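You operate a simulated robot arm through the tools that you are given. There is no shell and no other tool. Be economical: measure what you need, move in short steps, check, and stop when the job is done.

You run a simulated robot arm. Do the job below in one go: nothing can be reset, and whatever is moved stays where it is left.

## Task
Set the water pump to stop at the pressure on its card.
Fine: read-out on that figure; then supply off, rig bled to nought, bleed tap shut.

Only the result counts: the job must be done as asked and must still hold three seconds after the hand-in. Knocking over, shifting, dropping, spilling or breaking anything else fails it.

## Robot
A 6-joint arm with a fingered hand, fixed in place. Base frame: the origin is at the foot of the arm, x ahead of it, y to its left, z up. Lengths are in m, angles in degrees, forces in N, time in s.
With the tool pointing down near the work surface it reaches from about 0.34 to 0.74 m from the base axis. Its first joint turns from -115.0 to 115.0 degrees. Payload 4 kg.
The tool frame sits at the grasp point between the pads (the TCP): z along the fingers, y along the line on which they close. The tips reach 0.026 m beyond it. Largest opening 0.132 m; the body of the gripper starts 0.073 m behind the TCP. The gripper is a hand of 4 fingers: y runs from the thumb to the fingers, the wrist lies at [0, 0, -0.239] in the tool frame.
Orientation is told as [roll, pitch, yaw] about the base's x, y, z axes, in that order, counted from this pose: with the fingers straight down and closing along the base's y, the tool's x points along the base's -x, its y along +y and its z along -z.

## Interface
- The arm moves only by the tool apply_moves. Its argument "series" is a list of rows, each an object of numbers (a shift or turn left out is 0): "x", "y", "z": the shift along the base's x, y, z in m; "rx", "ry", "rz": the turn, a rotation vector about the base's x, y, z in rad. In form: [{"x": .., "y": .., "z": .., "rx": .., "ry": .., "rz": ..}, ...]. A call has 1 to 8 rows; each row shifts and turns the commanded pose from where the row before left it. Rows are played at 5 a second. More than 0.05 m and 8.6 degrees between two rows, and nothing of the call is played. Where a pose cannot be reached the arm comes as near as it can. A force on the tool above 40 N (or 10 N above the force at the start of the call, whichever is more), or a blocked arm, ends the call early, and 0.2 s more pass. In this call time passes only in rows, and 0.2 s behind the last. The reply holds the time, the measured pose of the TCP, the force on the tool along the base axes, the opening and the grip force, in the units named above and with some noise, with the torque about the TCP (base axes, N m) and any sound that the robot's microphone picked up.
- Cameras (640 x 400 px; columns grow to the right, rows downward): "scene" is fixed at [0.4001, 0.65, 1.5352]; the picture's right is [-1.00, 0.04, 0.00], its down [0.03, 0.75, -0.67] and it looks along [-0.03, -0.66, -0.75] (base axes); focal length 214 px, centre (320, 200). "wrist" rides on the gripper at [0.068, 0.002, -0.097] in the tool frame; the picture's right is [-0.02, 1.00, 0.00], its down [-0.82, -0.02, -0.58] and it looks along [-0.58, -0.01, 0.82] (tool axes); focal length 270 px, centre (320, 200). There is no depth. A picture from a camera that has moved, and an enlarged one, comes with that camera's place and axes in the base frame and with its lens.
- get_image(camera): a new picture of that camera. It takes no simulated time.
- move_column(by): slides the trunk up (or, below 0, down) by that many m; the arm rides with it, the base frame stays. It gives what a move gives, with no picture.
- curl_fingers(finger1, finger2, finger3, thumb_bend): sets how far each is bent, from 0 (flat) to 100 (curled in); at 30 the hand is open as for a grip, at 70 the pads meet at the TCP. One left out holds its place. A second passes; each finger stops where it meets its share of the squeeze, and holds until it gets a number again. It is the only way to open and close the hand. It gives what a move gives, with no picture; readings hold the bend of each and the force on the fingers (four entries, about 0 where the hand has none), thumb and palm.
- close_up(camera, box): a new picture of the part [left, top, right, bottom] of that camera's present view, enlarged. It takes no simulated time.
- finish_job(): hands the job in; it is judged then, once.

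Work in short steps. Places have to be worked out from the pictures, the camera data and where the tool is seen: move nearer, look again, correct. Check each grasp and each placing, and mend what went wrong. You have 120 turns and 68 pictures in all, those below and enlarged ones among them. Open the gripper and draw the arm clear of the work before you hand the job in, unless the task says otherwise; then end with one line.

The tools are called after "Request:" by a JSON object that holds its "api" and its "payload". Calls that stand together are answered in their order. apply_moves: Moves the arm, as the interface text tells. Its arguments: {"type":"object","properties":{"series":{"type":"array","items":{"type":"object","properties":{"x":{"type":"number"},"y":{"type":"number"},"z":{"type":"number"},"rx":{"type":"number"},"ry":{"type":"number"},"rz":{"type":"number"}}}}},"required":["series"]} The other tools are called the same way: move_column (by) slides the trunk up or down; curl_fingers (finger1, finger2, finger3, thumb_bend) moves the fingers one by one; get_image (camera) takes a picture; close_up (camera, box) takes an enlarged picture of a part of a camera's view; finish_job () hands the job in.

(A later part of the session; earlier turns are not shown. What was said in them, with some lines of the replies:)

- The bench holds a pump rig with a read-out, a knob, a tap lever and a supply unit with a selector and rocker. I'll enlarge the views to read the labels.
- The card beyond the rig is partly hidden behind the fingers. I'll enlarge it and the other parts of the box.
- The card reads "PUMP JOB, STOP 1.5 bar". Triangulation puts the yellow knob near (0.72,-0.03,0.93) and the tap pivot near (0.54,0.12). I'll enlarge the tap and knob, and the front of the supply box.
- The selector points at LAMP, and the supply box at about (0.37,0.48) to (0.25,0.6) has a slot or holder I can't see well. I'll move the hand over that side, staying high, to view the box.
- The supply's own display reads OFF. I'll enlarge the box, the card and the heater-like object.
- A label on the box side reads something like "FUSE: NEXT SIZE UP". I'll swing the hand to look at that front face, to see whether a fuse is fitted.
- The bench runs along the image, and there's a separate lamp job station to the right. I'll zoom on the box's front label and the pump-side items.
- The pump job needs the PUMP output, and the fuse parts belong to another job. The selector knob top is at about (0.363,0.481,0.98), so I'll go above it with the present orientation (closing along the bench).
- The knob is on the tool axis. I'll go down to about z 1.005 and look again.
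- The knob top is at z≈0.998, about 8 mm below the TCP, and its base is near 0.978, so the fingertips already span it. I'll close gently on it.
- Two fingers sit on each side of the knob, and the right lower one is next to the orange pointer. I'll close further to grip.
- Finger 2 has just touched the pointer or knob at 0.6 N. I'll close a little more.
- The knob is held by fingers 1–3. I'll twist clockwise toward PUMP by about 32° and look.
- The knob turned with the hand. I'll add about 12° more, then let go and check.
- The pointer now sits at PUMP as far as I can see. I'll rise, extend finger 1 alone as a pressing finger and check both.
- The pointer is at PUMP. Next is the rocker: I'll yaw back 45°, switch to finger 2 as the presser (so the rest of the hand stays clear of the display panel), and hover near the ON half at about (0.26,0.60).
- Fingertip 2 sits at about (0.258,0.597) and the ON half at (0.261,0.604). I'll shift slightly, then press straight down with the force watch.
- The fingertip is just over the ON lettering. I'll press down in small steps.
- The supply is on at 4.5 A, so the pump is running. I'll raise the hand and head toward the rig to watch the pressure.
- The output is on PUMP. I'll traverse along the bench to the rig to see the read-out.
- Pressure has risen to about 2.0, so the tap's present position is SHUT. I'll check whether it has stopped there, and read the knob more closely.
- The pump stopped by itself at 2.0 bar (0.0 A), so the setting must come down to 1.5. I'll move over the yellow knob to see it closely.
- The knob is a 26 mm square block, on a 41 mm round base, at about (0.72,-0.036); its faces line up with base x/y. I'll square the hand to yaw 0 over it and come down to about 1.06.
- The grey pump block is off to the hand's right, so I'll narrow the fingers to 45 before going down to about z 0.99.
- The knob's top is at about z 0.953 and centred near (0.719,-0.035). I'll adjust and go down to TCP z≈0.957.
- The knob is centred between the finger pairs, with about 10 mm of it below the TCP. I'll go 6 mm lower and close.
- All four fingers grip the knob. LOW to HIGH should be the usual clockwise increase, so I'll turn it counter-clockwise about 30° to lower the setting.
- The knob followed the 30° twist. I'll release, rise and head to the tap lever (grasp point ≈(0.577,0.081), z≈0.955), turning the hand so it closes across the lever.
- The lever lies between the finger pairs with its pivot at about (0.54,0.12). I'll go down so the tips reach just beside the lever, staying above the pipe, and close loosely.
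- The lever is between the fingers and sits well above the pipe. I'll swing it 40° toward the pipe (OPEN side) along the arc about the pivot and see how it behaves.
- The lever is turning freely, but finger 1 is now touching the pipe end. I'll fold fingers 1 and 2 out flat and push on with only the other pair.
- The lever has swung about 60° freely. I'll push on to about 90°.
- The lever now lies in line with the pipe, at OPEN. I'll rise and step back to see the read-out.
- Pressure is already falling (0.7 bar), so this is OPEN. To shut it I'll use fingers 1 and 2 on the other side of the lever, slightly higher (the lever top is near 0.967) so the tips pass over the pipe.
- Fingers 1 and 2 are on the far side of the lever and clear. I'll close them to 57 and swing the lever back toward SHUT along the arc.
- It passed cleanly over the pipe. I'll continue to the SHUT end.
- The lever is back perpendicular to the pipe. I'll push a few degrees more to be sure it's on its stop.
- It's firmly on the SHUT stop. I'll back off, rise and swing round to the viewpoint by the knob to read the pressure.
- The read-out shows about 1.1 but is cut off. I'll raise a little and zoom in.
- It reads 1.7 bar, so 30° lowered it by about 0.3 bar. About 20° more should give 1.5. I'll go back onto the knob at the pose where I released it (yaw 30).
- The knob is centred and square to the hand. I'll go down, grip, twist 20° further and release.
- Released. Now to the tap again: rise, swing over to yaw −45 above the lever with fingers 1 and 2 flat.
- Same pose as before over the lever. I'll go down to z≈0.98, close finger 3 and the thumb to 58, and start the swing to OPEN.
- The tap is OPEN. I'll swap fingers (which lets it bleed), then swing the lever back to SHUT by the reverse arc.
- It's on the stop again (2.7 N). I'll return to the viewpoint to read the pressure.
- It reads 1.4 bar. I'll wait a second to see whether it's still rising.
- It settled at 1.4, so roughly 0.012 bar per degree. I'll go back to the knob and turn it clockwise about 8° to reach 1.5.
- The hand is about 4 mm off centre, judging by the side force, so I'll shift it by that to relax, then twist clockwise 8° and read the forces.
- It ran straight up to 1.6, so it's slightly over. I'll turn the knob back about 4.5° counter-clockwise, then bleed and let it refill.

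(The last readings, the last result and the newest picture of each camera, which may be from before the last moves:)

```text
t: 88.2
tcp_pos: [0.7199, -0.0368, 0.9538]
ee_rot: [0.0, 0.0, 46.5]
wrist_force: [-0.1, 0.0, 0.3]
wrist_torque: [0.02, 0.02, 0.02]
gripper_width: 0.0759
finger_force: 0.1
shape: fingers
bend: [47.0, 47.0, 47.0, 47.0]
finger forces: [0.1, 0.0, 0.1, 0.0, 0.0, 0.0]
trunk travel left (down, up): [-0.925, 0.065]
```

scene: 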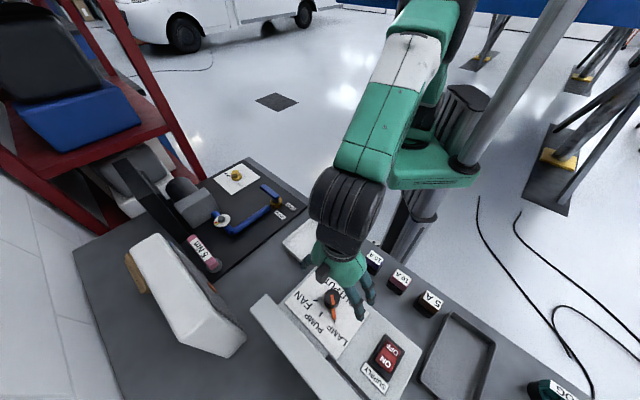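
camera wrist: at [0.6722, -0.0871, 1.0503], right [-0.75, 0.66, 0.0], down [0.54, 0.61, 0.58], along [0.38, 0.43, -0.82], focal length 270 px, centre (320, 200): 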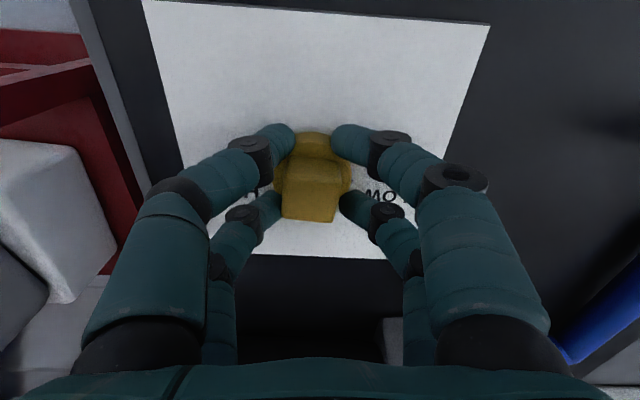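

Now the bleed cycle again: over to the lever at yaw −45.

Request:
{"api": "apply_moves", "payload": {"series": [{"z": 0.035}, {"z": 0.04}, {"z": 0.04, "rz": -0.14}, {"x": -0.02, "y": 0.017, "rz": -0.14}, {"x": -0.02, "y": 0.017, "rz": -0.14}, {"x": -0.02, "y": 0.017, "rz": -0.14}, {"x": -0.02, "y": 0.017, "rz": -0.14}, {"x": -0.02, "y": 0.017, "rz": -0.14}]}}

Request:
{"api": "apply_moves", "payload": {"series": [{"x": -0.0145, "y": 0.0115, "rz": -0.14}, {"x": -0.0145, "y": 0.0115, "rz": -0.14}, {"x": -0.0136, "y": 0.0105, "rz": -0.14}, {"rz": -0.14}, {"rz": -0.14}, {"rz": -0.062}]}}

Request:
{"api": "curl_fingers", "payload": {"finger1": 5, "finger2": 5, "finger3": 50, "thumb_bend": 50}}

Request:
{"api": "apply_moves", "payload": {"series": [{"z": -0.04}, {"z": -0.035}, {"z": -0.013}]}}

```text
t: 90.0
tcp_pos: [0.6166, 0.0485, 1.0684]
ee_rot: [-0.1, 0.0, -1.7]
wrist_force: [0.3, 0.1, -0.6]
wrist_torque: [0.02, -0.01, -0.02]
gripper_width: 0.0754
finger_force: 0.0
shape: fingers
bend: [47.0, 47.0, 47.0, 47.0]
finger forces: [0.0, 0.0, 0.1, 0.1, 0.0, 0.0]
trunk travel left (down, up): [-0.925, 0.065]
```

```text
t: 91.4
tcp_pos: [0.5781, 0.082, 1.0686]
ee_rot: [0.0, 0.1, -45.4]
wrist_force: [0.1, -0.3, 1.2]
wrist_torque: [0.03, -0.02, 0.01]
gripper_width: 0.0756
finger_force: 0.0
shape: fingers
bend: [47.0, 47.0, 47.0, 47.0]
finger forces: [0.1, 0.1, 0.1, 0.0, 0.0, 0.1]
trunk travel left (down, up): [-0.925, 0.065]
```

```text
t: 92.4
tcp_pos: [0.5776, 0.0816, 1.0682]
ee_rot: [0.1, 0.0, -45.3]
wrist_force: [0.5, 1.2, -0.2]
wrist_torque: [-0.01, -0.01, -0.02]
gripper_width: 0.1265
finger_force: 0.1
shape: fingers
bend: [5.0, 5.0, 50.0, 50.0]
finger forces: [0.1, 0.1, 0.0, 0.1, 0.1, 0.0]
trunk travel left (down, up): [-0.925, 0.065]
```

```text
t: 93.2
tcp_pos: [0.5789, 0.0821, 0.9804]
ee_rot: [0.0, 0.1, -45.3]
wrist_force: [0.0, 0.2, -0.3]
wrist_torque: [-0.04, -0.02, 0.01]
gripper_width: 0.126
finger_force: 0.0
shape: fingers
bend: [5.0, 5.0, 50.0, 50.0]
finger forces: [0.0, 0.0, 0.0, 0.1, 0.0, 0.1]
trunk travel left (down, up): [-0.925, 0.065]
```

In position. I'll swing open, swap fingers and swing shut, same arcs as before.

Request:
{"api": "curl_fingers", "payload": {"finger3": 58, "thumb_bend": 58}}

Request:
{"api": "apply_moves", "payload": {"series": [{"x": 0.0051, "y": 0.0056, "rz": 0.14}, {"x": 0.0042, "y": 0.0062, "rz": 0.14}, {"x": 0.0034, "y": 0.0067, "rz": 0.14}, {"x": 0.0024, "y": 0.0072, "rz": 0.14}, {"x": 0.0014, "y": 0.0074, "rz": 0.14}, {"x": 0.0003, "y": 0.0075, "rz": 0.14}, {"x": -0.0007, "y": 0.0075, "rz": 0.14}, {"x": -0.0018, "y": 0.0073, "rz": 0.14}]}}

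Request:
{"api": "apply_moves", "payload": {"series": [{"x": -0.0028, "y": 0.007, "rz": 0.14}, {"x": -0.0037, "y": 0.0066, "rz": 0.14}, {"x": -0.0046, "y": 0.006, "rz": 0.14}, {"x": -0.0053, "y": 0.0053, "rz": 0.14}, {"x": -0.0058, "y": 0.0045, "rz": 0.1}]}}

Request:
{"api": "curl_fingers", "payload": {"finger3": 12, "thumb_bend": 12, "finger1": 58, "finger2": 58}}

Request:
{"api": "apply_moves", "payload": {"series": [{"x": 0.0058, "y": -0.0045, "rz": -0.1}, {"x": 0.0053, "y": -0.0053, "rz": -0.14}, {"x": 0.0046, "y": -0.006, "rz": -0.14}, {"x": 0.0037, "y": -0.0066, "rz": -0.14}, {"x": 0.0028, "y": -0.007, "rz": -0.14}, {"x": 0.0018, "y": -0.0073, "rz": -0.14}, {"x": 0.0007, "y": -0.0075, "rz": -0.14}, {"x": -0.0003, "y": -0.0075, "rz": -0.14}]}}

Request:
{"api": "apply_moves", "payload": {"series": [{"x": -0.0014, "y": -0.0074, "rz": -0.14}, {"x": -0.0024, "y": -0.0072, "rz": -0.14}, {"x": -0.0034, "y": -0.0067, "rz": -0.14}, {"x": -0.0042, "y": -0.0062, "rz": -0.14}, {"x": -0.0051, "y": -0.0056, "rz": -0.14}, {"x": -0.0053, "y": -0.0045, "rz": -0.1}, {"x": -0.0055, "y": -0.0045, "rz": -0.1}]}}

```text
t: 94.2
tcp_pos: [0.5791, 0.0839, 0.9811]
ee_rot: [0.0, -0.1, -45.3]
wrist_force: [0.1, -0.5, 0.1]
wrist_torque: [0.0, -0.01, -0.01]
gripper_width: 0.1146
finger_force: 0.0
shape: fingers
bend: [5.0, 5.0, 57.0, 57.0]
finger forces: [0.0, 0.1, 0.0, 0.0, 0.0, 0.0]
trunk travel left (down, up): [-0.925, 0.065]
```

```text
t: 96.0
tcp_pos: [0.5913, 0.1382, 0.9816]
ee_rot: [0.0, 0.0, 19.1]
wrist_force: [-0.3, 0.0, 0.6]
wrist_torque: [-0.03, 0.0, -0.01]
gripper_width: 0.1144
finger_force: 0.2
shape: fingers
bend: [5.0, 5.0, 56.0, 57.0]
finger forces: [0.0, 0.0, 0.6, 0.1, 0.0, 0.0]
trunk travel left (down, up): [-0.925, 0.065]
```

```text
t: 97.2
tcp_pos: [0.5717, 0.1675, 0.9813]
ee_rot: [0.0, 0.1, 56.7]
wrist_force: [2.3, -1.4, -0.3]
wrist_torque: [-0.02, -0.07, -0.01]
gripper_width: 0.1145
finger_force: 1.3
shape: fingers
bend: [5.0, 5.0, 55.0, 57.0]
finger forces: [0.0, 0.0, 1.3, 0.0, 0.4, 0.0]
trunk travel left (down, up): [-0.925, 0.065]
```

```text
t: 98.2
tcp_pos: [0.57, 0.1673, 0.9813]
ee_rot: [0.0, 0.0, 56.7]
wrist_force: [-0.2, -1.0, 0.0]
wrist_torque: [0.01, -0.02, 0.0]
gripper_width: 0.107
finger_force: 0.1
shape: fingers
bend: [57.0, 57.0, 12.0, 12.0]
finger forces: [0.0, 0.0, 0.0, 0.0, 0.0, 0.1]
trunk travel left (down, up): [-0.925, 0.065]
```

```text
t: 100.0
tcp_pos: [0.5941, 0.1158, 0.9797]
ee_rot: [0.0, 0.0, -5.3]
wrist_force: [1.4, 1.0, 0.0]
wrist_torque: [0.02, -0.03, 0.0]
gripper_width: 0.1068
finger_force: 1.0
shape: fingers
bend: [57.0, 55.0, 12.0, 12.0]
finger forces: [0.0, 1.9, 0.1, 0.1, 0.1, 0.0]
trunk travel left (down, up): [-0.925, 0.065]
```

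```text
t: 101.6
tcp_pos: [0.5672, 0.0725, 0.9803]
ee_rot: [0.1, 0.0, -56.9]
wrist_force: [1.9, 2.8, 1.0]
wrist_torque: [0.05, -0.04, 0.11]
gripper_width: 0.1068
finger_force: 1.9
shape: fingers
bend: [57.0, 54.0, 12.0, 12.0]
finger forces: [0.0, 3.0, 0.0, 0.0, 0.0, 0.0]
trunk travel left (down, up): [-0.925, 0.065]
```

Shut on the stop again. Back to the viewpoint to read the pressure.

Request:
{"api": "apply_moves", "payload": {"series": [{"x": 0.004, "y": 0.004, "z": 0.02, "rz": 0.06}, {"z": 0.045, "rz": 0.14}, {"z": 0.045, "rz": 0.14}, {"z": 0.045, "rz": 0.14}, {"z": 0.04, "rz": 0.14}, {"x": 0.01, "y": -0.01, "rz": 0.14}, {"x": 0.01, "y": -0.01, "rz": 0.14}, {"x": 0.01, "y": -0.01, "rz": 0.14}]}}

Request:
{"api": "apply_moves", "payload": {"series": [{"x": 0.01, "y": -0.01, "rz": 0.14}, {"x": 0.01, "y": -0.01, "rz": 0.14}, {"x": 0.01, "y": -0.01, "rz": 0.14}, {"x": 0.01, "y": -0.007, "rz": 0.14}, {"x": 0.011, "y": -0.007, "rz": 0.14}, {"rz": 0.14}, {}, {}]}}

Request:
{"api": "close_up", "payload": {"camera": "wrist", "box": [190, 60, 430, 370]}}

```text
t: 103.4
tcp_pos: [0.6009, 0.0462, 1.1736]
ee_rot: [0.0, 0.1, 3.0]
wrist_force: [0.0, -0.1, -0.3]
wrist_torque: [-0.03, 0.01, 0.0]
gripper_width: 0.1069
finger_force: 0.1
shape: fingers
bend: [57.0, 57.0, 12.0, 12.0]
finger forces: [0.0, 0.1, 0.0, 0.0, 0.0, 0.0]
trunk travel left (down, up): [-0.925, 0.065]
```

```text
t: 105.2
tcp_pos: [0.6507, 0.0026, 1.1742]
ee_rot: [0.1, 0.0, 51.0]
wrist_force: [0.7, 0.3, 0.6]
wrist_torque: [0.02, 0.01, -0.04]
gripper_width: 0.1069
finger_force: 0.1
shape: fingers
bend: [57.0, 57.0, 12.0, 12.0]
finger forces: [0.1, 0.0, 0.0, 0.0, 0.0, 0.0]
trunk travel left (down, up): [-0.925, 0.065]
```

```text
1.29 times, centred on (310, 215) of wrist
camera zoom: at [0.6089, -0.0501, 1.2715], right [-0.76, 0.65, 0.0], down [0.53, 0.62, 0.58], along [0.37, 0.44, -0.82], focal length 349 px, centre (333, 181)
```

zoom: 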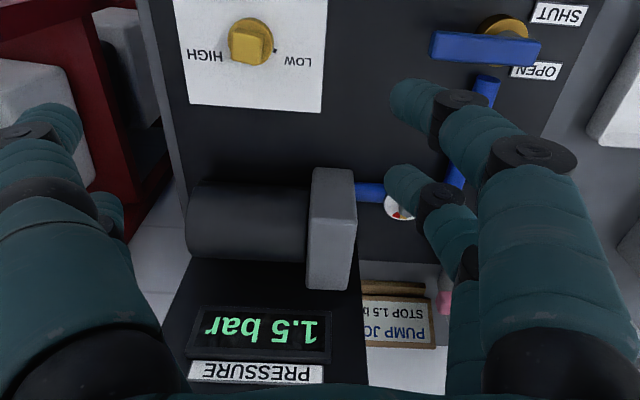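

It reads 1.5 bar. Now I'll go to the supply: travel high, with finger 2 set as presser again.

Request:
{"api": "apply_moves", "payload": {"series": [{"x": -0.0275, "y": 0.0375}, {"x": -0.0275, "y": 0.0375}, {"x": -0.0275, "y": 0.0375}, {"x": -0.0275, "y": 0.0375}, {"x": -0.0275, "y": 0.0375}, {"x": -0.0275, "y": 0.0375}, {"x": -0.0275, "y": 0.0375}, {"x": -0.0275, "y": 0.0375}]}}

Request:
{"api": "apply_moves", "payload": {"series": [{"x": -0.0271, "y": 0.0374}, {"x": -0.0271, "y": 0.0374}, {"x": -0.0271, "y": 0.0374}, {"x": -0.0271, "y": 0.0374}, {"x": -0.0271, "y": 0.0374, "rz": -0.045}, {"x": -0.0271, "y": 0.0374, "rz": -0.045}, {"x": -0.0271, "y": 0.037, "z": -0.04}, {"z": -0.045}]}}

Request:
{"api": "curl_fingers", "payload": {"finger1": 20, "finger2": 66, "finger3": 20, "thumb_bend": 20}}

Request:
{"api": "get_image", "payload": {"camera": "wrist"}}

```text
t: 107.0
tcp_pos: [0.4311, 0.3063, 1.1766]
ee_rot: [0.0, 0.0, 51.0]
wrist_force: [0.3, 0.1, -1.3]
wrist_torque: [-0.03, 0.0, 0.02]
gripper_width: 0.107
finger_force: 0.0
shape: fingers
bend: [57.0, 57.0, 12.0, 12.0]
finger forces: [0.0, 0.0, 0.0, 0.1, 0.0, 0.1]
trunk travel left (down, up): [-0.925, 0.065]
```

```text
refused: row 7 steps farther than a row can; nothing moved
```

```text
t: 108.0
tcp_pos: [0.432, 0.3066, 1.1763]
ee_rot: [0.0, 0.1, 51.0]
wrist_force: [-1.2, -0.8, 0.4]
wrist_torque: [0.0, -0.04, -0.03]
gripper_width: 0.1538
finger_force: 0.1
shape: fingers
bend: [20.0, 66.0, 20.0, 20.0]
finger forces: [0.0, 0.0, 0.1, 0.0, 0.0, 0.0]
trunk travel left (down, up): [-0.925, 0.065]
```

```text
7 pictures are left
camera wrist: at [0.389, 0.2525, 1.2731], right [-0.76, 0.65, 0.0], down [0.53, 0.62, 0.58], along [0.38, 0.44, -0.82], focal length 270 px, centre (320, 200)
```

wrist: 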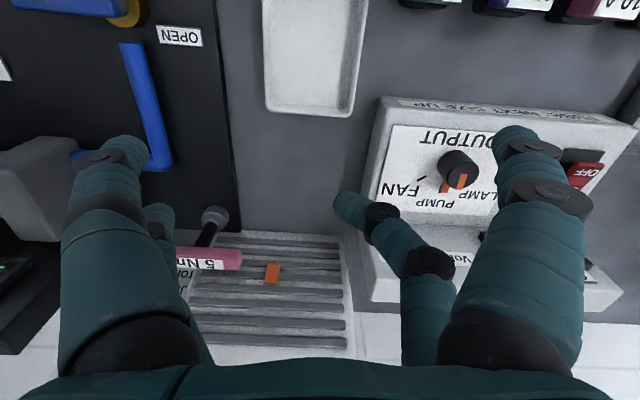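

One row was too long, so I'm only halfway. I'll continue to the OFF half: TCP about (0.241,0.564).

Request:
{"api": "apply_moves", "payload": {"series": [{"x": -0.0272, "y": 0.0368, "rz": -0.045}, {"x": -0.0272, "y": 0.0368, "rz": -0.045}, {"x": -0.0272, "y": 0.0368}, {"x": -0.0272, "y": 0.0368}, {"x": -0.0272, "y": 0.0368}, {"x": -0.0272, "y": 0.0368}, {"x": -0.0272, "y": 0.0368}, {"z": -0.045}]}}

Request:
{"api": "apply_moves", "payload": {"series": [{"z": -0.04}, {"z": -0.04}, {}]}}

Request:
{"api": "get_image", "payload": {"camera": "wrist"}}

```text
t: 109.8
tcp_pos: [0.2436, 0.5607, 1.1343]
ee_rot: [0.0, -0.1, 45.8]
wrist_force: [0.5, 1.0, 0.5]
wrist_torque: [0.01, -0.01, -0.02]
gripper_width: 0.1539
finger_force: 0.0
shape: fingers
bend: [20.0, 66.0, 20.0, 20.0]
finger forces: [0.1, 0.0, 0.0, 0.0, 0.0, 0.0]
trunk travel left (down, up): [-0.925, 0.065]
```

```text
t: 110.6
tcp_pos: [0.2409, 0.5626, 1.0527]
ee_rot: [0.0, 0.0, 45.8]
wrist_force: [-0.3, 0.2, 0.0]
wrist_torque: [-0.02, 0.0, -0.01]
gripper_width: 0.1538
finger_force: 0.1
shape: fingers
bend: [20.0, 66.0, 20.0, 20.0]
finger forces: [0.0, 0.0, 0.0, 0.0, 0.0, 0.0]
trunk travel left (down, up): [-0.925, 0.065]
```

```text
6 pictures are left
camera wrist: at [0.193, 0.5135, 1.1491], right [-0.7, 0.71, 0.0], down [0.58, 0.57, 0.58], along [0.41, 0.4, -0.82], focal length 270 px, centre (320, 200)
```

wrist: 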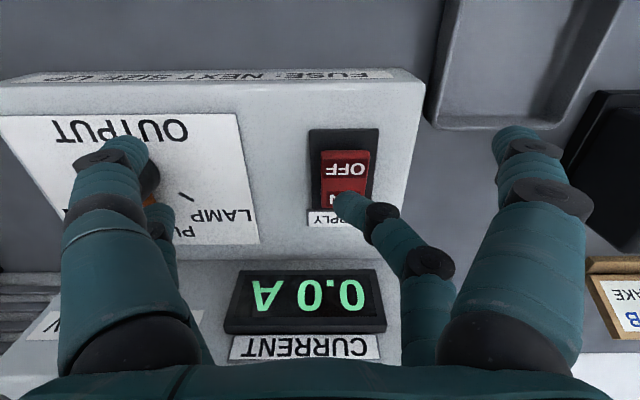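

The supply shows 0.0 A, so the pump has indeed stopped at 1.5. I'll shift slightly onto the OFF half and press.

Request:
{"api": "apply_moves", "payload": {"series": [{"x": -0.008, "y": -0.005}, {"z": -0.015}, {"z": -0.01}, {"z": -0.007}, {"z": -0.006}, {"z": -0.005}, {"z": -0.004}]}}

Request:
{"api": "get_image", "payload": {"camera": "wrist"}}

```text
t: 112.2
tcp_pos: [0.2325, 0.5556, 1.0046]
ee_rot: [0.0, 0.0, 45.8]
wrist_force: [-1.6, 0.7, 2.6]
wrist_torque: [0.09, 0.01, 0.01]
gripper_width: 0.1538
finger_force: 1.6
shape: fingers
bend: [20.0, 66.0, 20.0, 20.0]
finger forces: [0.0, 2.4, 0.1, 0.0, 0.0, 0.1]
trunk travel left (down, up): [-0.925, 0.065]
```

```text
5 pictures are left
camera wrist: at [0.1853, 0.5067, 1.101], right [-0.7, 0.71, 0.0], down [0.58, 0.57, 0.58], along [0.41, 0.4, -0.82], focal length 270 px, centre (320, 200)
```

wrist: 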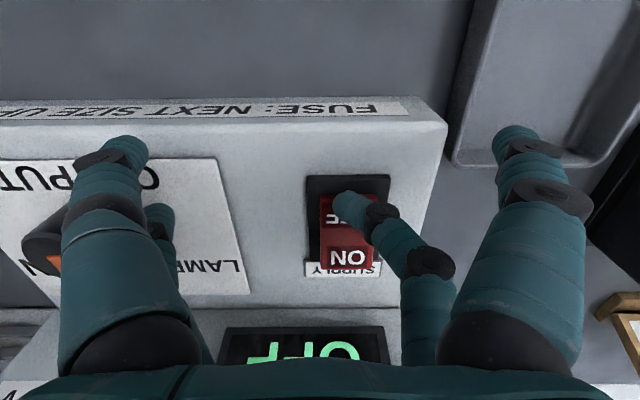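

The supply display reads OFF. Now back to the tap: rise, travel high and end over the lever at yaw −45.

Request:
{"api": "apply_moves", "payload": {"series": [{"z": 0.03}, {"z": 0.045}, {"z": 0.045}, {"z": 0.045}, {"x": 0.0265, "y": -0.0365, "rz": -0.122}, {"x": 0.0265, "y": -0.0365, "rz": -0.122}, {"x": 0.0265, "y": -0.0365, "rz": -0.122}, {"x": 0.0265, "y": -0.0365, "rz": -0.122}]}}

Request:
{"api": "apply_moves", "payload": {"series": [{"x": 0.0265, "y": -0.0365, "rz": -0.122}, {"x": 0.0265, "y": -0.0365, "rz": -0.122}, {"x": 0.0265, "y": -0.0365, "rz": -0.122}, {"x": 0.0265, "y": -0.0365, "rz": -0.122}, {"x": 0.0265, "y": -0.0365, "rz": -0.122}, {"x": 0.0265, "y": -0.0365, "rz": -0.122}, {"x": 0.0265, "y": -0.0365, "rz": -0.122}, {"x": 0.0265, "y": -0.0365, "rz": -0.122}]}}

Request:
{"api": "curl_fingers", "payload": {"finger1": 5, "finger2": 5, "finger3": 50, "thumb_bend": 50}}

```text
t: 114.0
tcp_pos: [0.3382, 0.4082, 1.1693]
ee_rot: [0.0, 0.0, 17.7]
wrist_force: [-0.6, 0.0, 0.6]
wrist_torque: [-0.01, -0.03, 0.02]
gripper_width: 0.1539
finger_force: 0.1
shape: fingers
bend: [20.0, 66.0, 20.0, 20.0]
finger forces: [0.0, 0.0, 0.0, 0.0, 0.0, 0.0]
trunk travel left (down, up): [-0.925, 0.065]
```

```text
t: 115.8
tcp_pos: [0.5505, 0.1156, 1.1689]
ee_rot: [0.1, 0.2, -38.2]
wrist_force: [0.4, 0.0, 0.1]
wrist_torque: [0.0, 0.0, 0.03]
gripper_width: 0.1539
finger_force: 0.0
shape: fingers
bend: [20.0, 66.0, 20.0, 20.0]
finger forces: [0.1, 0.0, 0.1, 0.0, 0.0, 0.0]
trunk travel left (down, up): [-0.925, 0.065]
```

```text
t: 116.8
tcp_pos: [0.5491, 0.1158, 1.1701]
ee_rot: [-0.1, 0.0, -38.2]
wrist_force: [-0.4, 0.4, -0.4]
wrist_torque: [0.04, 0.01, 0.0]
gripper_width: 0.126
finger_force: 0.1
shape: fingers
bend: [5.0, 5.0, 50.0, 50.0]
finger forces: [0.0, 0.0, 0.1, 0.0, 0.0, 0.1]
trunk travel left (down, up): [-0.925, 0.065]
```

I'll line up over the lever, go down to z≈0.98, and swing it open.

Request:
{"api": "apply_moves", "payload": {"series": [{"x": 0.014, "y": -0.017, "rz": -0.062}, {"x": 0.014, "y": -0.017, "rz": -0.062}, {"z": -0.045}, {"z": -0.045}, {"z": -0.045}, {"z": -0.035}, {"z": -0.02}]}}

Request:
{"api": "curl_fingers", "payload": {"finger3": 58, "thumb_bend": 58}}

Request:
{"api": "apply_moves", "payload": {"series": [{"x": 0.0051, "y": 0.0056, "rz": 0.14}, {"x": 0.0042, "y": 0.0062, "rz": 0.14}, {"x": 0.0034, "y": 0.0067, "rz": 0.14}, {"x": 0.0024, "y": 0.0072, "rz": 0.14}, {"x": 0.0014, "y": 0.0074, "rz": 0.14}, {"x": 0.0003, "y": 0.0075, "rz": 0.14}, {"x": -0.0007, "y": 0.0075, "rz": 0.14}, {"x": -0.0018, "y": 0.0073, "rz": 0.14}]}}

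Request:
{"api": "apply_moves", "payload": {"series": [{"x": -0.0028, "y": 0.007, "rz": 0.14}, {"x": -0.0037, "y": 0.0066, "rz": 0.14}, {"x": -0.0046, "y": 0.006, "rz": 0.14}, {"x": -0.0053, "y": 0.0053, "rz": 0.14}, {"x": -0.0058, "y": 0.0045, "rz": 0.1}]}}

Request:
{"api": "curl_fingers", "payload": {"finger3": 12, "thumb_bend": 12, "finger1": 50, "finger2": 50}}

```text
t: 118.4
tcp_pos: [0.58, 0.0837, 0.9787]
ee_rot: [0.1, 0.0, -45.2]
wrist_force: [0.1, 0.5, -0.7]
wrist_torque: [0.02, -0.02, 0.03]
gripper_width: 0.1261
finger_force: 0.1
shape: fingers
bend: [5.0, 5.0, 50.0, 50.0]
finger forces: [0.0, 0.1, 0.0, 0.0, 0.1, 0.0]
trunk travel left (down, up): [-0.925, 0.065]
```

```text
t: 119.4
tcp_pos: [0.5799, 0.0836, 0.9778]
ee_rot: [0.0, 0.0, -45.1]
wrist_force: [-0.4, 0.2, -0.1]
wrist_torque: [0.0, 0.0, -0.01]
gripper_width: 0.1141
finger_force: 0.1
shape: fingers
bend: [5.0, 5.0, 57.0, 57.0]
finger forces: [0.0, 0.1, 0.0, 0.0, 0.1, 0.0]
trunk travel left (down, up): [-0.925, 0.065]
```

```text
t: 121.2
tcp_pos: [0.5924, 0.1388, 0.9775]
ee_rot: [0.0, -0.1, 19.2]
wrist_force: [-0.4, -0.6, 0.4]
wrist_torque: [-0.03, 0.0, 0.01]
gripper_width: 0.1142
finger_force: 0.3
shape: fingers
bend: [5.0, 5.0, 56.0, 57.0]
finger forces: [0.0, 0.0, 0.6, 0.1, 0.1, 0.1]
trunk travel left (down, up): [-0.925, 0.065]
```

```text
t: 122.4
tcp_pos: [0.5711, 0.1684, 0.9808]
ee_rot: [0.0, 0.1, 57.0]
wrist_force: [0.3, -1.0, 0.3]
wrist_torque: [0.0, 0.01, 0.03]
gripper_width: 0.1157
finger_force: 1.2
shape: fingers
bend: [5.0, 5.0, 57.0, 57.0]
finger forces: [0.1, 0.0, 0.1, 0.1, 0.9, 0.0]
trunk travel left (down, up): [-0.925, 0.065]
```

```text
t: 123.4
tcp_pos: [0.5724, 0.1685, 0.9796]
ee_rot: [0.1, 0.0, 56.8]
wrist_force: [0.2, 0.4, 0.6]
wrist_torque: [0.0, 0.02, -0.01]
gripper_width: 0.1188
finger_force: 0.1
shape: fingers
bend: [50.0, 50.0, 12.0, 12.0]
finger forces: [0.1, 0.0, 0.0, 0.0, 0.0, 0.0]
trunk travel left (down, up): [-0.925, 0.065]
```

The tap is open with the supply off. I'll hold still several seconds so it bleeds fully to nought.

Request:
{"api": "apply_moves", "payload": {"series": [{}, {}, {}, {}, {}, {}, {}, {}]}}

Request:
{"api": "apply_moves", "payload": {"series": [{}, {}, {}, {}, {}, {}, {}, {}]}}

Request:
{"api": "apply_moves", "payload": {"series": [{}, {}, {}, {}, {}, {}, {}, {}]}}

Request:
{"api": "apply_moves", "payload": {"series": [{}, {}, {}, {}, {}, {}, {}, {}]}}

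Request:
{"api": "get_image", "payload": {"camera": "wrist"}}

```text
t: 125.2
tcp_pos: [0.572, 0.1693, 0.9788]
ee_rot: [0.0, 0.0, 56.8]
wrist_force: [-0.5, 0.0, -0.8]
wrist_torque: [0.01, 0.01, 0.01]
gripper_width: 0.1189
finger_force: 0.2
shape: fingers
bend: [50.0, 50.0, 12.0, 12.0]
finger forces: [0.0, 0.1, 0.0, 0.0, 0.0, 0.0]
trunk travel left (down, up): [-0.925, 0.065]
```

```text
t: 127.0
tcp_pos: [0.5724, 0.1675, 0.9793]
ee_rot: [0.0, 0.0, 56.8]
wrist_force: [-0.2, 0.0, -0.2]
wrist_torque: [0.01, 0.01, 0.01]
gripper_width: 0.1188
finger_force: 0.1
shape: fingers
bend: [50.0, 50.0, 12.0, 12.0]
finger forces: [0.0, 0.0, 0.0, 0.1, 0.0, 0.0]
trunk travel left (down, up): [-0.925, 0.065]
```

```text
t: 128.8
tcp_pos: [0.572, 0.1688, 0.9794]
ee_rot: [-0.1, 0.1, 56.8]
wrist_force: [0.1, -0.9, 0.0]
wrist_torque: [-0.04, 0.0, -0.01]
gripper_width: 0.1186
finger_force: 0.1
shape: fingers
bend: [50.0, 50.0, 12.0, 12.0]
finger forces: [0.1, 0.0, 0.0, 0.0, 0.1, 0.0]
trunk travel left (down, up): [-0.925, 0.065]
```

```text
t: 130.6
tcp_pos: [0.572, 0.1691, 0.9795]
ee_rot: [0.0, 0.0, 56.8]
wrist_force: [-0.6, 0.7, 0.3]
wrist_torque: [-0.02, -0.01, -0.02]
gripper_width: 0.1188
finger_force: 0.1
shape: fingers
bend: [50.0, 50.0, 12.0, 12.0]
finger forces: [0.1, 0.0, 0.0, 0.1, 0.0, 0.0]
trunk travel left (down, up): [-0.925, 0.065]
```

```text
4 pictures are left
camera wrist: at [0.5344, 0.111, 1.0757], right [-0.82, 0.57, 0.0], down [0.46, 0.67, 0.58], along [0.33, 0.48, -0.82], focal length 270 px, centre (320, 200)
```

wrist: 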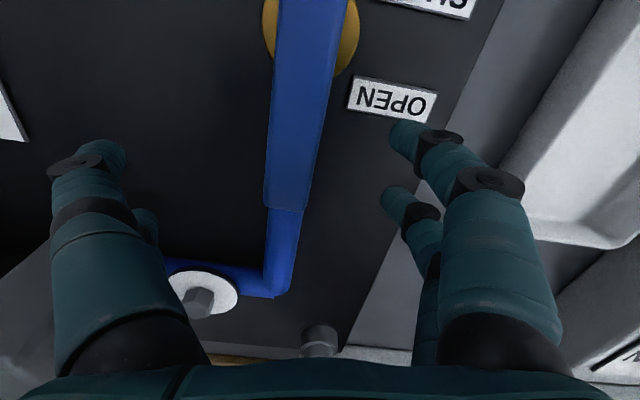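

The lever is fully over the pipe (open), and nearly 10 s have passed. Now I'll swing it shut by the same arc.

Request:
{"api": "curl_fingers", "payload": {"finger1": 58, "finger2": 58}}

Request:
{"api": "apply_moves", "payload": {"series": [{"x": 0.0058, "y": -0.0045, "rz": -0.1}, {"x": 0.0053, "y": -0.0053, "rz": -0.14}, {"x": 0.0046, "y": -0.006, "rz": -0.14}, {"x": 0.0037, "y": -0.0066, "rz": -0.14}, {"x": 0.0028, "y": -0.007, "rz": -0.14}, {"x": 0.0018, "y": -0.0073, "rz": -0.14}, {"x": 0.0007, "y": -0.0075, "rz": -0.14}, {"x": -0.0003, "y": -0.0075, "rz": -0.14}]}}

Request:
{"api": "apply_moves", "payload": {"series": [{"x": -0.0014, "y": -0.0074, "rz": -0.14}, {"x": -0.0024, "y": -0.0072, "rz": -0.14}, {"x": -0.0034, "y": -0.0067, "rz": -0.14}, {"x": -0.0042, "y": -0.0062, "rz": -0.14}, {"x": -0.0051, "y": -0.0056, "rz": -0.14}, {"x": -0.0058, "y": -0.005, "rz": -0.1}, {"x": -0.0065, "y": -0.0055, "rz": -0.1}]}}

```text
t: 131.6
tcp_pos: [0.5718, 0.1686, 0.9788]
ee_rot: [0.0, 0.0, 56.8]
wrist_force: [-0.8, 0.1, -0.6]
wrist_torque: [-0.04, 0.0, 0.02]
gripper_width: 0.107
finger_force: 0.0
shape: fingers
bend: [57.0, 57.0, 12.0, 12.0]
finger forces: [0.1, 0.0, 0.1, 0.0, 0.1, 0.0]
trunk travel left (down, up): [-0.925, 0.065]
```

```text
t: 133.4
tcp_pos: [0.597, 0.1159, 0.9781]
ee_rot: [0.1, 0.0, -5.2]
wrist_force: [2.0, 1.7, -0.7]
wrist_torque: [0.05, -0.07, -0.07]
gripper_width: 0.1091
finger_force: 1.8
shape: fingers
bend: [55.0, 56.0, 12.0, 12.0]
finger forces: [1.0, 2.6, 0.0, 0.0, 0.1, 0.0]
trunk travel left (down, up): [-0.925, 0.065]
```

```text
t: 135.0
tcp_pos: [0.5687, 0.0727, 0.9796]
ee_rot: [0.1, 0.0, -56.8]
wrist_force: [16.5, -6.7, 2.0]
wrist_torque: [-0.1, -0.38, -0.54]
gripper_width: 0.1157
finger_force: 9.1
shape: fingers
bend: [52.0, 51.0, 12.0, 12.0]
finger forces: [3.7, 14.8, 0.0, 0.0, 0.0, 0.1]
trunk travel left (down, up): [-0.925, 0.065]
```

The force is higher than before and directed along the lever, so I'll look before moving on.

Request:
{"api": "get_image", "payload": {"camera": "wrist"}}

```text
3 pictures are left
camera wrist: at [0.5335, 0.1293, 1.0758], right [0.85, 0.53, 0.0], down [0.43, -0.69, 0.58], along [0.3, -0.49, -0.82], focal length 270 px, centre (320, 200)
```

wrist: 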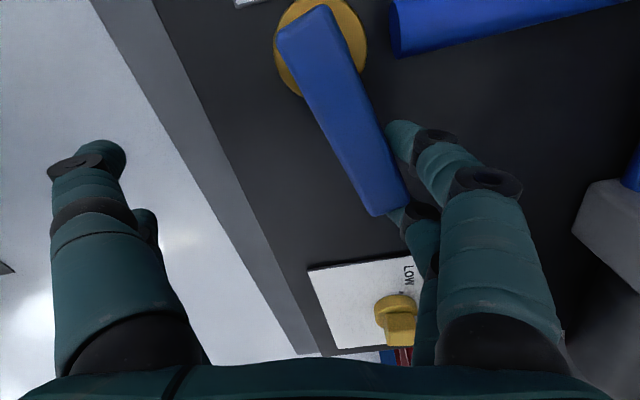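

Finger 2 slipped round the lever's end, leaving it about 15° short of SHUT. I'll open those fingers slightly, move the hand 12 mm toward the pivot, close again and push sideways.

Request:
{"api": "curl_fingers", "payload": {"finger1": 44, "finger2": 44}}

Request:
{"api": "apply_moves", "payload": {"series": [{"x": -0.0035, "y": 0.0055}, {"x": -0.0035, "y": 0.0055}, {}]}}

Request:
{"api": "curl_fingers", "payload": {"finger1": 58, "finger2": 58}}

```text
t: 136.0
tcp_pos: [0.5649, 0.0735, 0.98]
ee_rot: [0.0, 0.0, -56.5]
wrist_force: [-0.4, -0.3, -0.5]
wrist_torque: [-0.03, -0.03, 0.01]
gripper_width: 0.128
finger_force: 0.1
shape: fingers
bend: [44.0, 44.0, 12.0, 12.0]
finger forces: [0.0, 0.1, 0.1, 0.1, 0.1, 0.0]
trunk travel left (down, up): [-0.925, 0.065]
```

```text
t: 136.8
tcp_pos: [0.5612, 0.0849, 0.9788]
ee_rot: [0.1, 0.0, -56.5]
wrist_force: [7.6, -0.9, -0.6]
wrist_torque: [-0.07, -0.06, -0.23]
gripper_width: 0.128
finger_force: 3.4
shape: fingers
bend: [44.0, 39.0, 12.0, 12.0]
finger forces: [0.0, 7.4, 0.0, 0.1, 0.0, 0.0]
trunk travel left (down, up): [-0.925, 0.065]
```

```text
t: 137.8
tcp_pos: [0.563, 0.0841, 0.979]
ee_rot: [0.1, 0.0, -56.7]
wrist_force: [17.9, -0.4, 1.6]
wrist_torque: [0.01, -0.52, -0.55]
gripper_width: 0.1188
finger_force: 10.4
shape: fingers
bend: [50.0, 41.0, 12.0, 12.0]
finger forces: [5.5, 15.2, 0.0, 0.0, 0.0, 0.0]
trunk travel left (down, up): [-0.925, 0.065]
```

Measuring the lever angle gives about −30°, so it's 15° short, with finger 2 jammed on its end corner. I'll open up, realign the hand to the lever nearer its pivot, and re-engage.

Request:
{"api": "curl_fingers", "payload": {"finger1": 32, "finger2": 32}}

Request:
{"api": "apply_moves", "payload": {"series": [{"x": 0.0045, "y": 0.004, "rz": 0.116}, {"x": 0.0045, "y": 0.004, "rz": 0.116}, {"x": 0.0045, "y": 0.004, "rz": 0.116}, {"x": 0.0045, "y": 0.003, "rz": 0.116}, {}]}}

Request:
{"api": "get_image", "payload": {"camera": "wrist"}}

```text
t: 138.8
tcp_pos: [0.5611, 0.0853, 0.9798]
ee_rot: [0.0, 0.0, -56.6]
wrist_force: [0.1, 0.0, -0.2]
wrist_torque: [-0.04, -0.01, 0.01]
gripper_width: 0.1479
finger_force: 0.1
shape: fingers
bend: [32.0, 32.0, 12.0, 12.0]
finger forces: [0.0, 0.1, 0.0, 0.0, 0.0, 0.0]
trunk travel left (down, up): [-0.925, 0.065]
```

```text
t: 140.0
tcp_pos: [0.5783, 0.0989, 0.9786]
ee_rot: [0.0, 0.0, -29.9]
wrist_force: [0.7, -0.4, 0.3]
wrist_torque: [0.0, 0.01, -0.01]
gripper_width: 0.1477
finger_force: 0.1
shape: fingers
bend: [32.0, 32.0, 12.0, 12.0]
finger forces: [0.1, 0.1, 0.0, 0.0, 0.0, 0.0]
trunk travel left (down, up): [-0.925, 0.065]
```

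```text
2 pictures are left
camera wrist: at [0.5211, 0.1328, 1.0741], right [0.52, 0.85, 0.0], down [0.7, -0.43, 0.58], along [0.49, -0.3, -0.82], focal length 270 px, centre (320, 200)
```

wrist: 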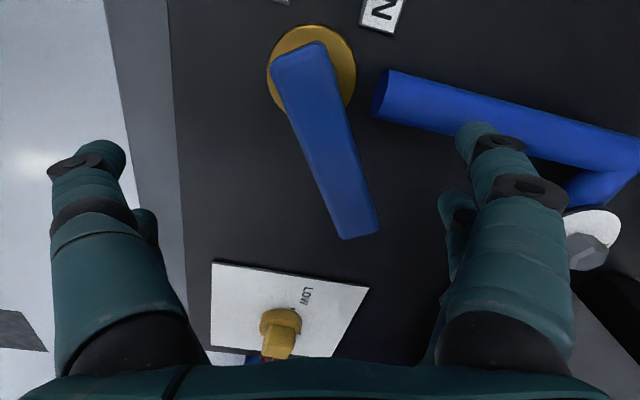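

The lever is now at about −12°. I'll align the hand to it at a smaller radius (46 mm), so the fingers can't slip past its end, then close and swing to SHUT.

Request:
{"api": "apply_moves", "payload": {"series": [{"x": 0.0035, "y": 0.0055, "rz": 0.14}, {"x": 0.0035, "y": 0.0055, "rz": 0.14}, {}]}}

Request:
{"api": "curl_fingers", "payload": {"finger1": 58, "finger2": 58}}

Request:
{"api": "apply_moves", "payload": {"series": [{"x": -0.0017, "y": -0.0062, "rz": -0.14}, {"x": -0.0025, "y": -0.0059, "rz": -0.14}, {"x": -0.0033, "y": -0.0055, "rz": -0.14}]}}

```text
t: 140.8
tcp_pos: [0.5873, 0.1094, 0.977]
ee_rot: [0.0, 0.0, -13.9]
wrist_force: [0.3, -0.1, 0.1]
wrist_torque: [0.03, 0.01, -0.01]
gripper_width: 0.1479
finger_force: 0.0
shape: fingers
bend: [32.0, 32.0, 12.0, 12.0]
finger forces: [0.0, 0.0, 0.0, 0.1, 0.1, 0.1]
trunk travel left (down, up): [-0.925, 0.065]
```

```text
t: 141.8
tcp_pos: [0.5858, 0.1089, 0.977]
ee_rot: [0.0, 0.1, -14.0]
wrist_force: [-0.4, 0.4, -0.4]
wrist_torque: [-0.01, -0.03, -0.01]
gripper_width: 0.1073
finger_force: 0.1
shape: fingers
bend: [57.0, 57.0, 12.0, 12.0]
finger forces: [0.1, 0.0, 0.0, 0.0, 0.0, 0.0]
trunk travel left (down, up): [-0.925, 0.065]
```

```text
t: 142.6
tcp_pos: [0.5782, 0.0918, 0.9773]
ee_rot: [0.1, -0.1, -38.1]
wrist_force: [-0.5, 1.1, -0.6]
wrist_torque: [-0.01, 0.0, 0.04]
gripper_width: 0.107
finger_force: 0.7
shape: fingers
bend: [57.0, 56.0, 12.0, 12.0]
finger forces: [0.0, 0.5, 0.0, 0.1, 0.0, 0.0]
trunk travel left (down, up): [-0.925, 0.065]
```

Light 0.5 N contact on finger 2, as in the good runs. I'll continue to the stop.

Request:
{"api": "apply_moves", "payload": {"series": [{"x": -0.0041, "y": -0.005, "rz": -0.14}, {"x": -0.0047, "y": -0.0043, "rz": -0.14}, {"x": -0.0038, "y": -0.0029, "rz": -0.1}]}}

Request:
{"api": "apply_moves", "payload": {"series": [{"x": -0.0025, "y": -0.0017, "rz": -0.05}, {"x": -0.0025, "y": -0.0017, "rz": -0.04}]}}

```text
t: 143.4
tcp_pos: [0.565, 0.0803, 0.9763]
ee_rot: [-0.1, 0.0, -59.9]
wrist_force: [1.0, 2.0, 1.2]
wrist_torque: [0.01, -0.05, 0.06]
gripper_width: 0.1071
finger_force: 0.5
shape: fingers
bend: [57.0, 55.0, 12.0, 12.0]
finger forces: [0.1, 1.6, 0.0, 0.0, 0.0, 0.0]
trunk travel left (down, up): [-0.925, 0.065]
```

```text
t: 144.0
tcp_pos: [0.5613, 0.0782, 0.9777]
ee_rot: [0.0, 0.0, -65.0]
wrist_force: [1.0, 7.6, -0.9]
wrist_torque: [0.16, -0.02, 0.27]
gripper_width: 0.1076
finger_force: 3.4
shape: fingers
bend: [57.0, 52.0, 12.0, 12.0]
finger forces: [0.0, 6.5, 0.0, 0.1, 0.0, 0.0]
trunk travel left (down, up): [-0.925, 0.065]
```

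Force builds normally against the stop, so it's shut. I'll back off, rise and go to the viewpoint to confirm both the read-out and the lever.

Request:
{"api": "apply_moves", "payload": {"series": [{"x": 0.005, "y": 0.004, "rz": 0.08}, {"x": 0.002, "y": 0.002, "z": 0.03, "rz": 0.1}, {"z": 0.04, "rz": 0.14}, {"z": 0.045, "rz": 0.14}, {"z": 0.045, "rz": 0.14}, {"z": 0.04, "rz": 0.14}, {"x": 0.01, "y": -0.01, "rz": 0.14}, {"x": 0.01, "y": -0.01, "rz": 0.14}]}}

Request:
{"api": "apply_moves", "payload": {"series": [{"x": 0.01, "y": -0.01, "rz": 0.14}, {"x": 0.01, "y": -0.01, "rz": 0.14}, {"x": 0.01, "y": -0.01, "rz": 0.14}, {"x": 0.01, "y": -0.01, "rz": 0.14}, {"x": 0.011, "y": -0.011, "rz": 0.14}, {"x": 0.011, "y": -0.011, "rz": 0.14}, {"rz": 0.14}, {"rz": 0.03}]}}

Request:
{"api": "curl_fingers", "payload": {"finger1": 20, "finger2": 20, "finger3": 20, "thumb_bend": 20}}

Request:
{"api": "get_image", "payload": {"camera": "wrist"}}

```text
t: 145.8
tcp_pos: [0.5883, 0.0632, 1.1807]
ee_rot: [0.0, 0.0, -6.4]
wrist_force: [0.3, -0.6, -0.3]
wrist_torque: [-0.03, -0.03, -0.03]
gripper_width: 0.1069
finger_force: 0.0
shape: fingers
bend: [57.0, 57.0, 12.0, 12.0]
finger forces: [0.0, 0.1, 0.0, 0.0, 0.0, 0.1]
trunk travel left (down, up): [-0.925, 0.065]
```

```text
t: 147.6
tcp_pos: [0.6499, 0.002, 1.1799]
ee_rot: [0.0, 0.0, 51.5]
wrist_force: [-0.5, -0.7, 0.0]
wrist_torque: [-0.02, 0.03, -0.03]
gripper_width: 0.1069
finger_force: 0.0
shape: fingers
bend: [57.0, 57.0, 12.0, 12.0]
finger forces: [0.0, 0.0, 0.0, 0.0, 0.0, 0.1]
trunk travel left (down, up): [-0.925, 0.065]
```

```text
t: 148.6
tcp_pos: [0.6495, 0.0008, 1.1794]
ee_rot: [0.1, 0.0, 51.2]
wrist_force: [0.3, 0.4, 0.0]
wrist_torque: [0.03, 0.01, 0.01]
gripper_width: 0.1536
finger_force: 0.0
shape: fingers
bend: [20.0, 20.0, 20.0, 20.0]
finger forces: [0.0, 0.1, 0.0, 0.1, 0.1, 0.0]
trunk travel left (down, up): [-0.925, 0.065]
```

```text
1 pictures are left
camera wrist: at [0.6074, -0.0524, 1.2758], right [-0.76, 0.64, 0.0], down [0.53, 0.62, 0.58], along [0.37, 0.44, -0.82], focal length 270 px, centre (320, 200)
```

wrist: 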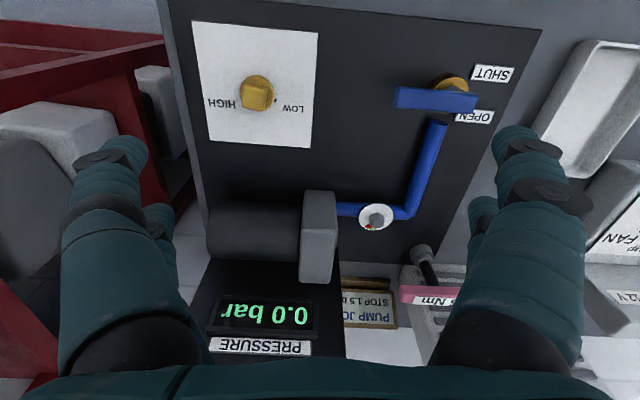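

The read-out is 0.0 bar and the lever is back at SHUT. I'll draw the arm clear and take a final look at the bench.

Request:
{"api": "apply_moves", "payload": {"series": [{"z": 0.045}, {"z": 0.045}, {"x": -0.04, "z": 0.02}, {"x": -0.04, "z": 0.02}, {"x": -0.04}, {"x": -0.04}, {"x": -0.04}, {"x": -0.03}]}}

Request:
{"api": "curl_fingers", "payload": {"finger1": 30, "finger2": 30, "finger3": 30, "thumb_bend": 30}}

Request:
{"api": "get_image", "payload": {"camera": "scene"}}

```text
t: 150.4
tcp_pos: [0.4208, -0.0018, 1.3059]
ee_rot: [0.0, 0.0, 51.3]
wrist_force: [-0.2, 1.3, 0.8]
wrist_torque: [0.0, 0.02, -0.02]
gripper_width: 0.1538
finger_force: 0.1
shape: fingers
bend: [20.0, 20.0, 20.0, 20.0]
finger forces: [0.1, 0.0, 0.0, 0.0, 0.1, 0.1]
trunk travel left (down, up): [-0.925, 0.065]
```

```text
t: 151.4
tcp_pos: [0.4219, -0.0019, 1.3053]
ee_rot: [-0.1, 0.0, 51.3]
wrist_force: [0.6, -0.7, 0.8]
wrist_torque: [-0.04, 0.02, 0.0]
gripper_width: 0.1336
finger_force: 0.0
shape: fingers
bend: [30.0, 30.0, 30.0, 30.0]
finger forces: [0.0, 0.0, 0.0, 0.0, 0.1, 0.0]
trunk travel left (down, up): [-0.925, 0.065]
```

```text
0 pictures are left
```

scene: 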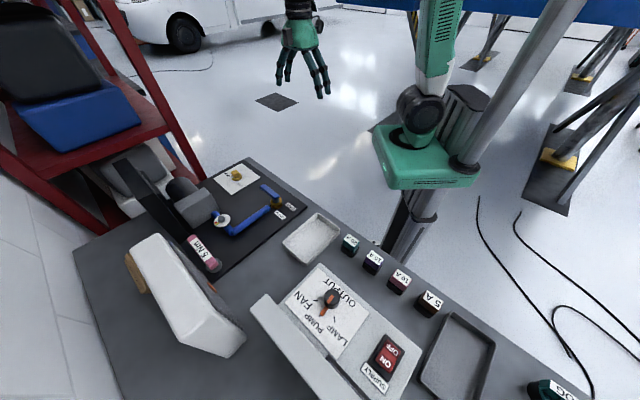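

Nothing on the bench has been disturbed, the arm is clear and the hand is open, so I'm handing in.

Request:
{"api": "finish_job", "payload": {}}

```text
The job is handed in.
```

The pump now stops at 1.5 bar as on its card; the supply is off, the rig reads 0.0 bar, the bleed tap is shut, and the output selector, which I turned from LAMP, is left on PUMP.
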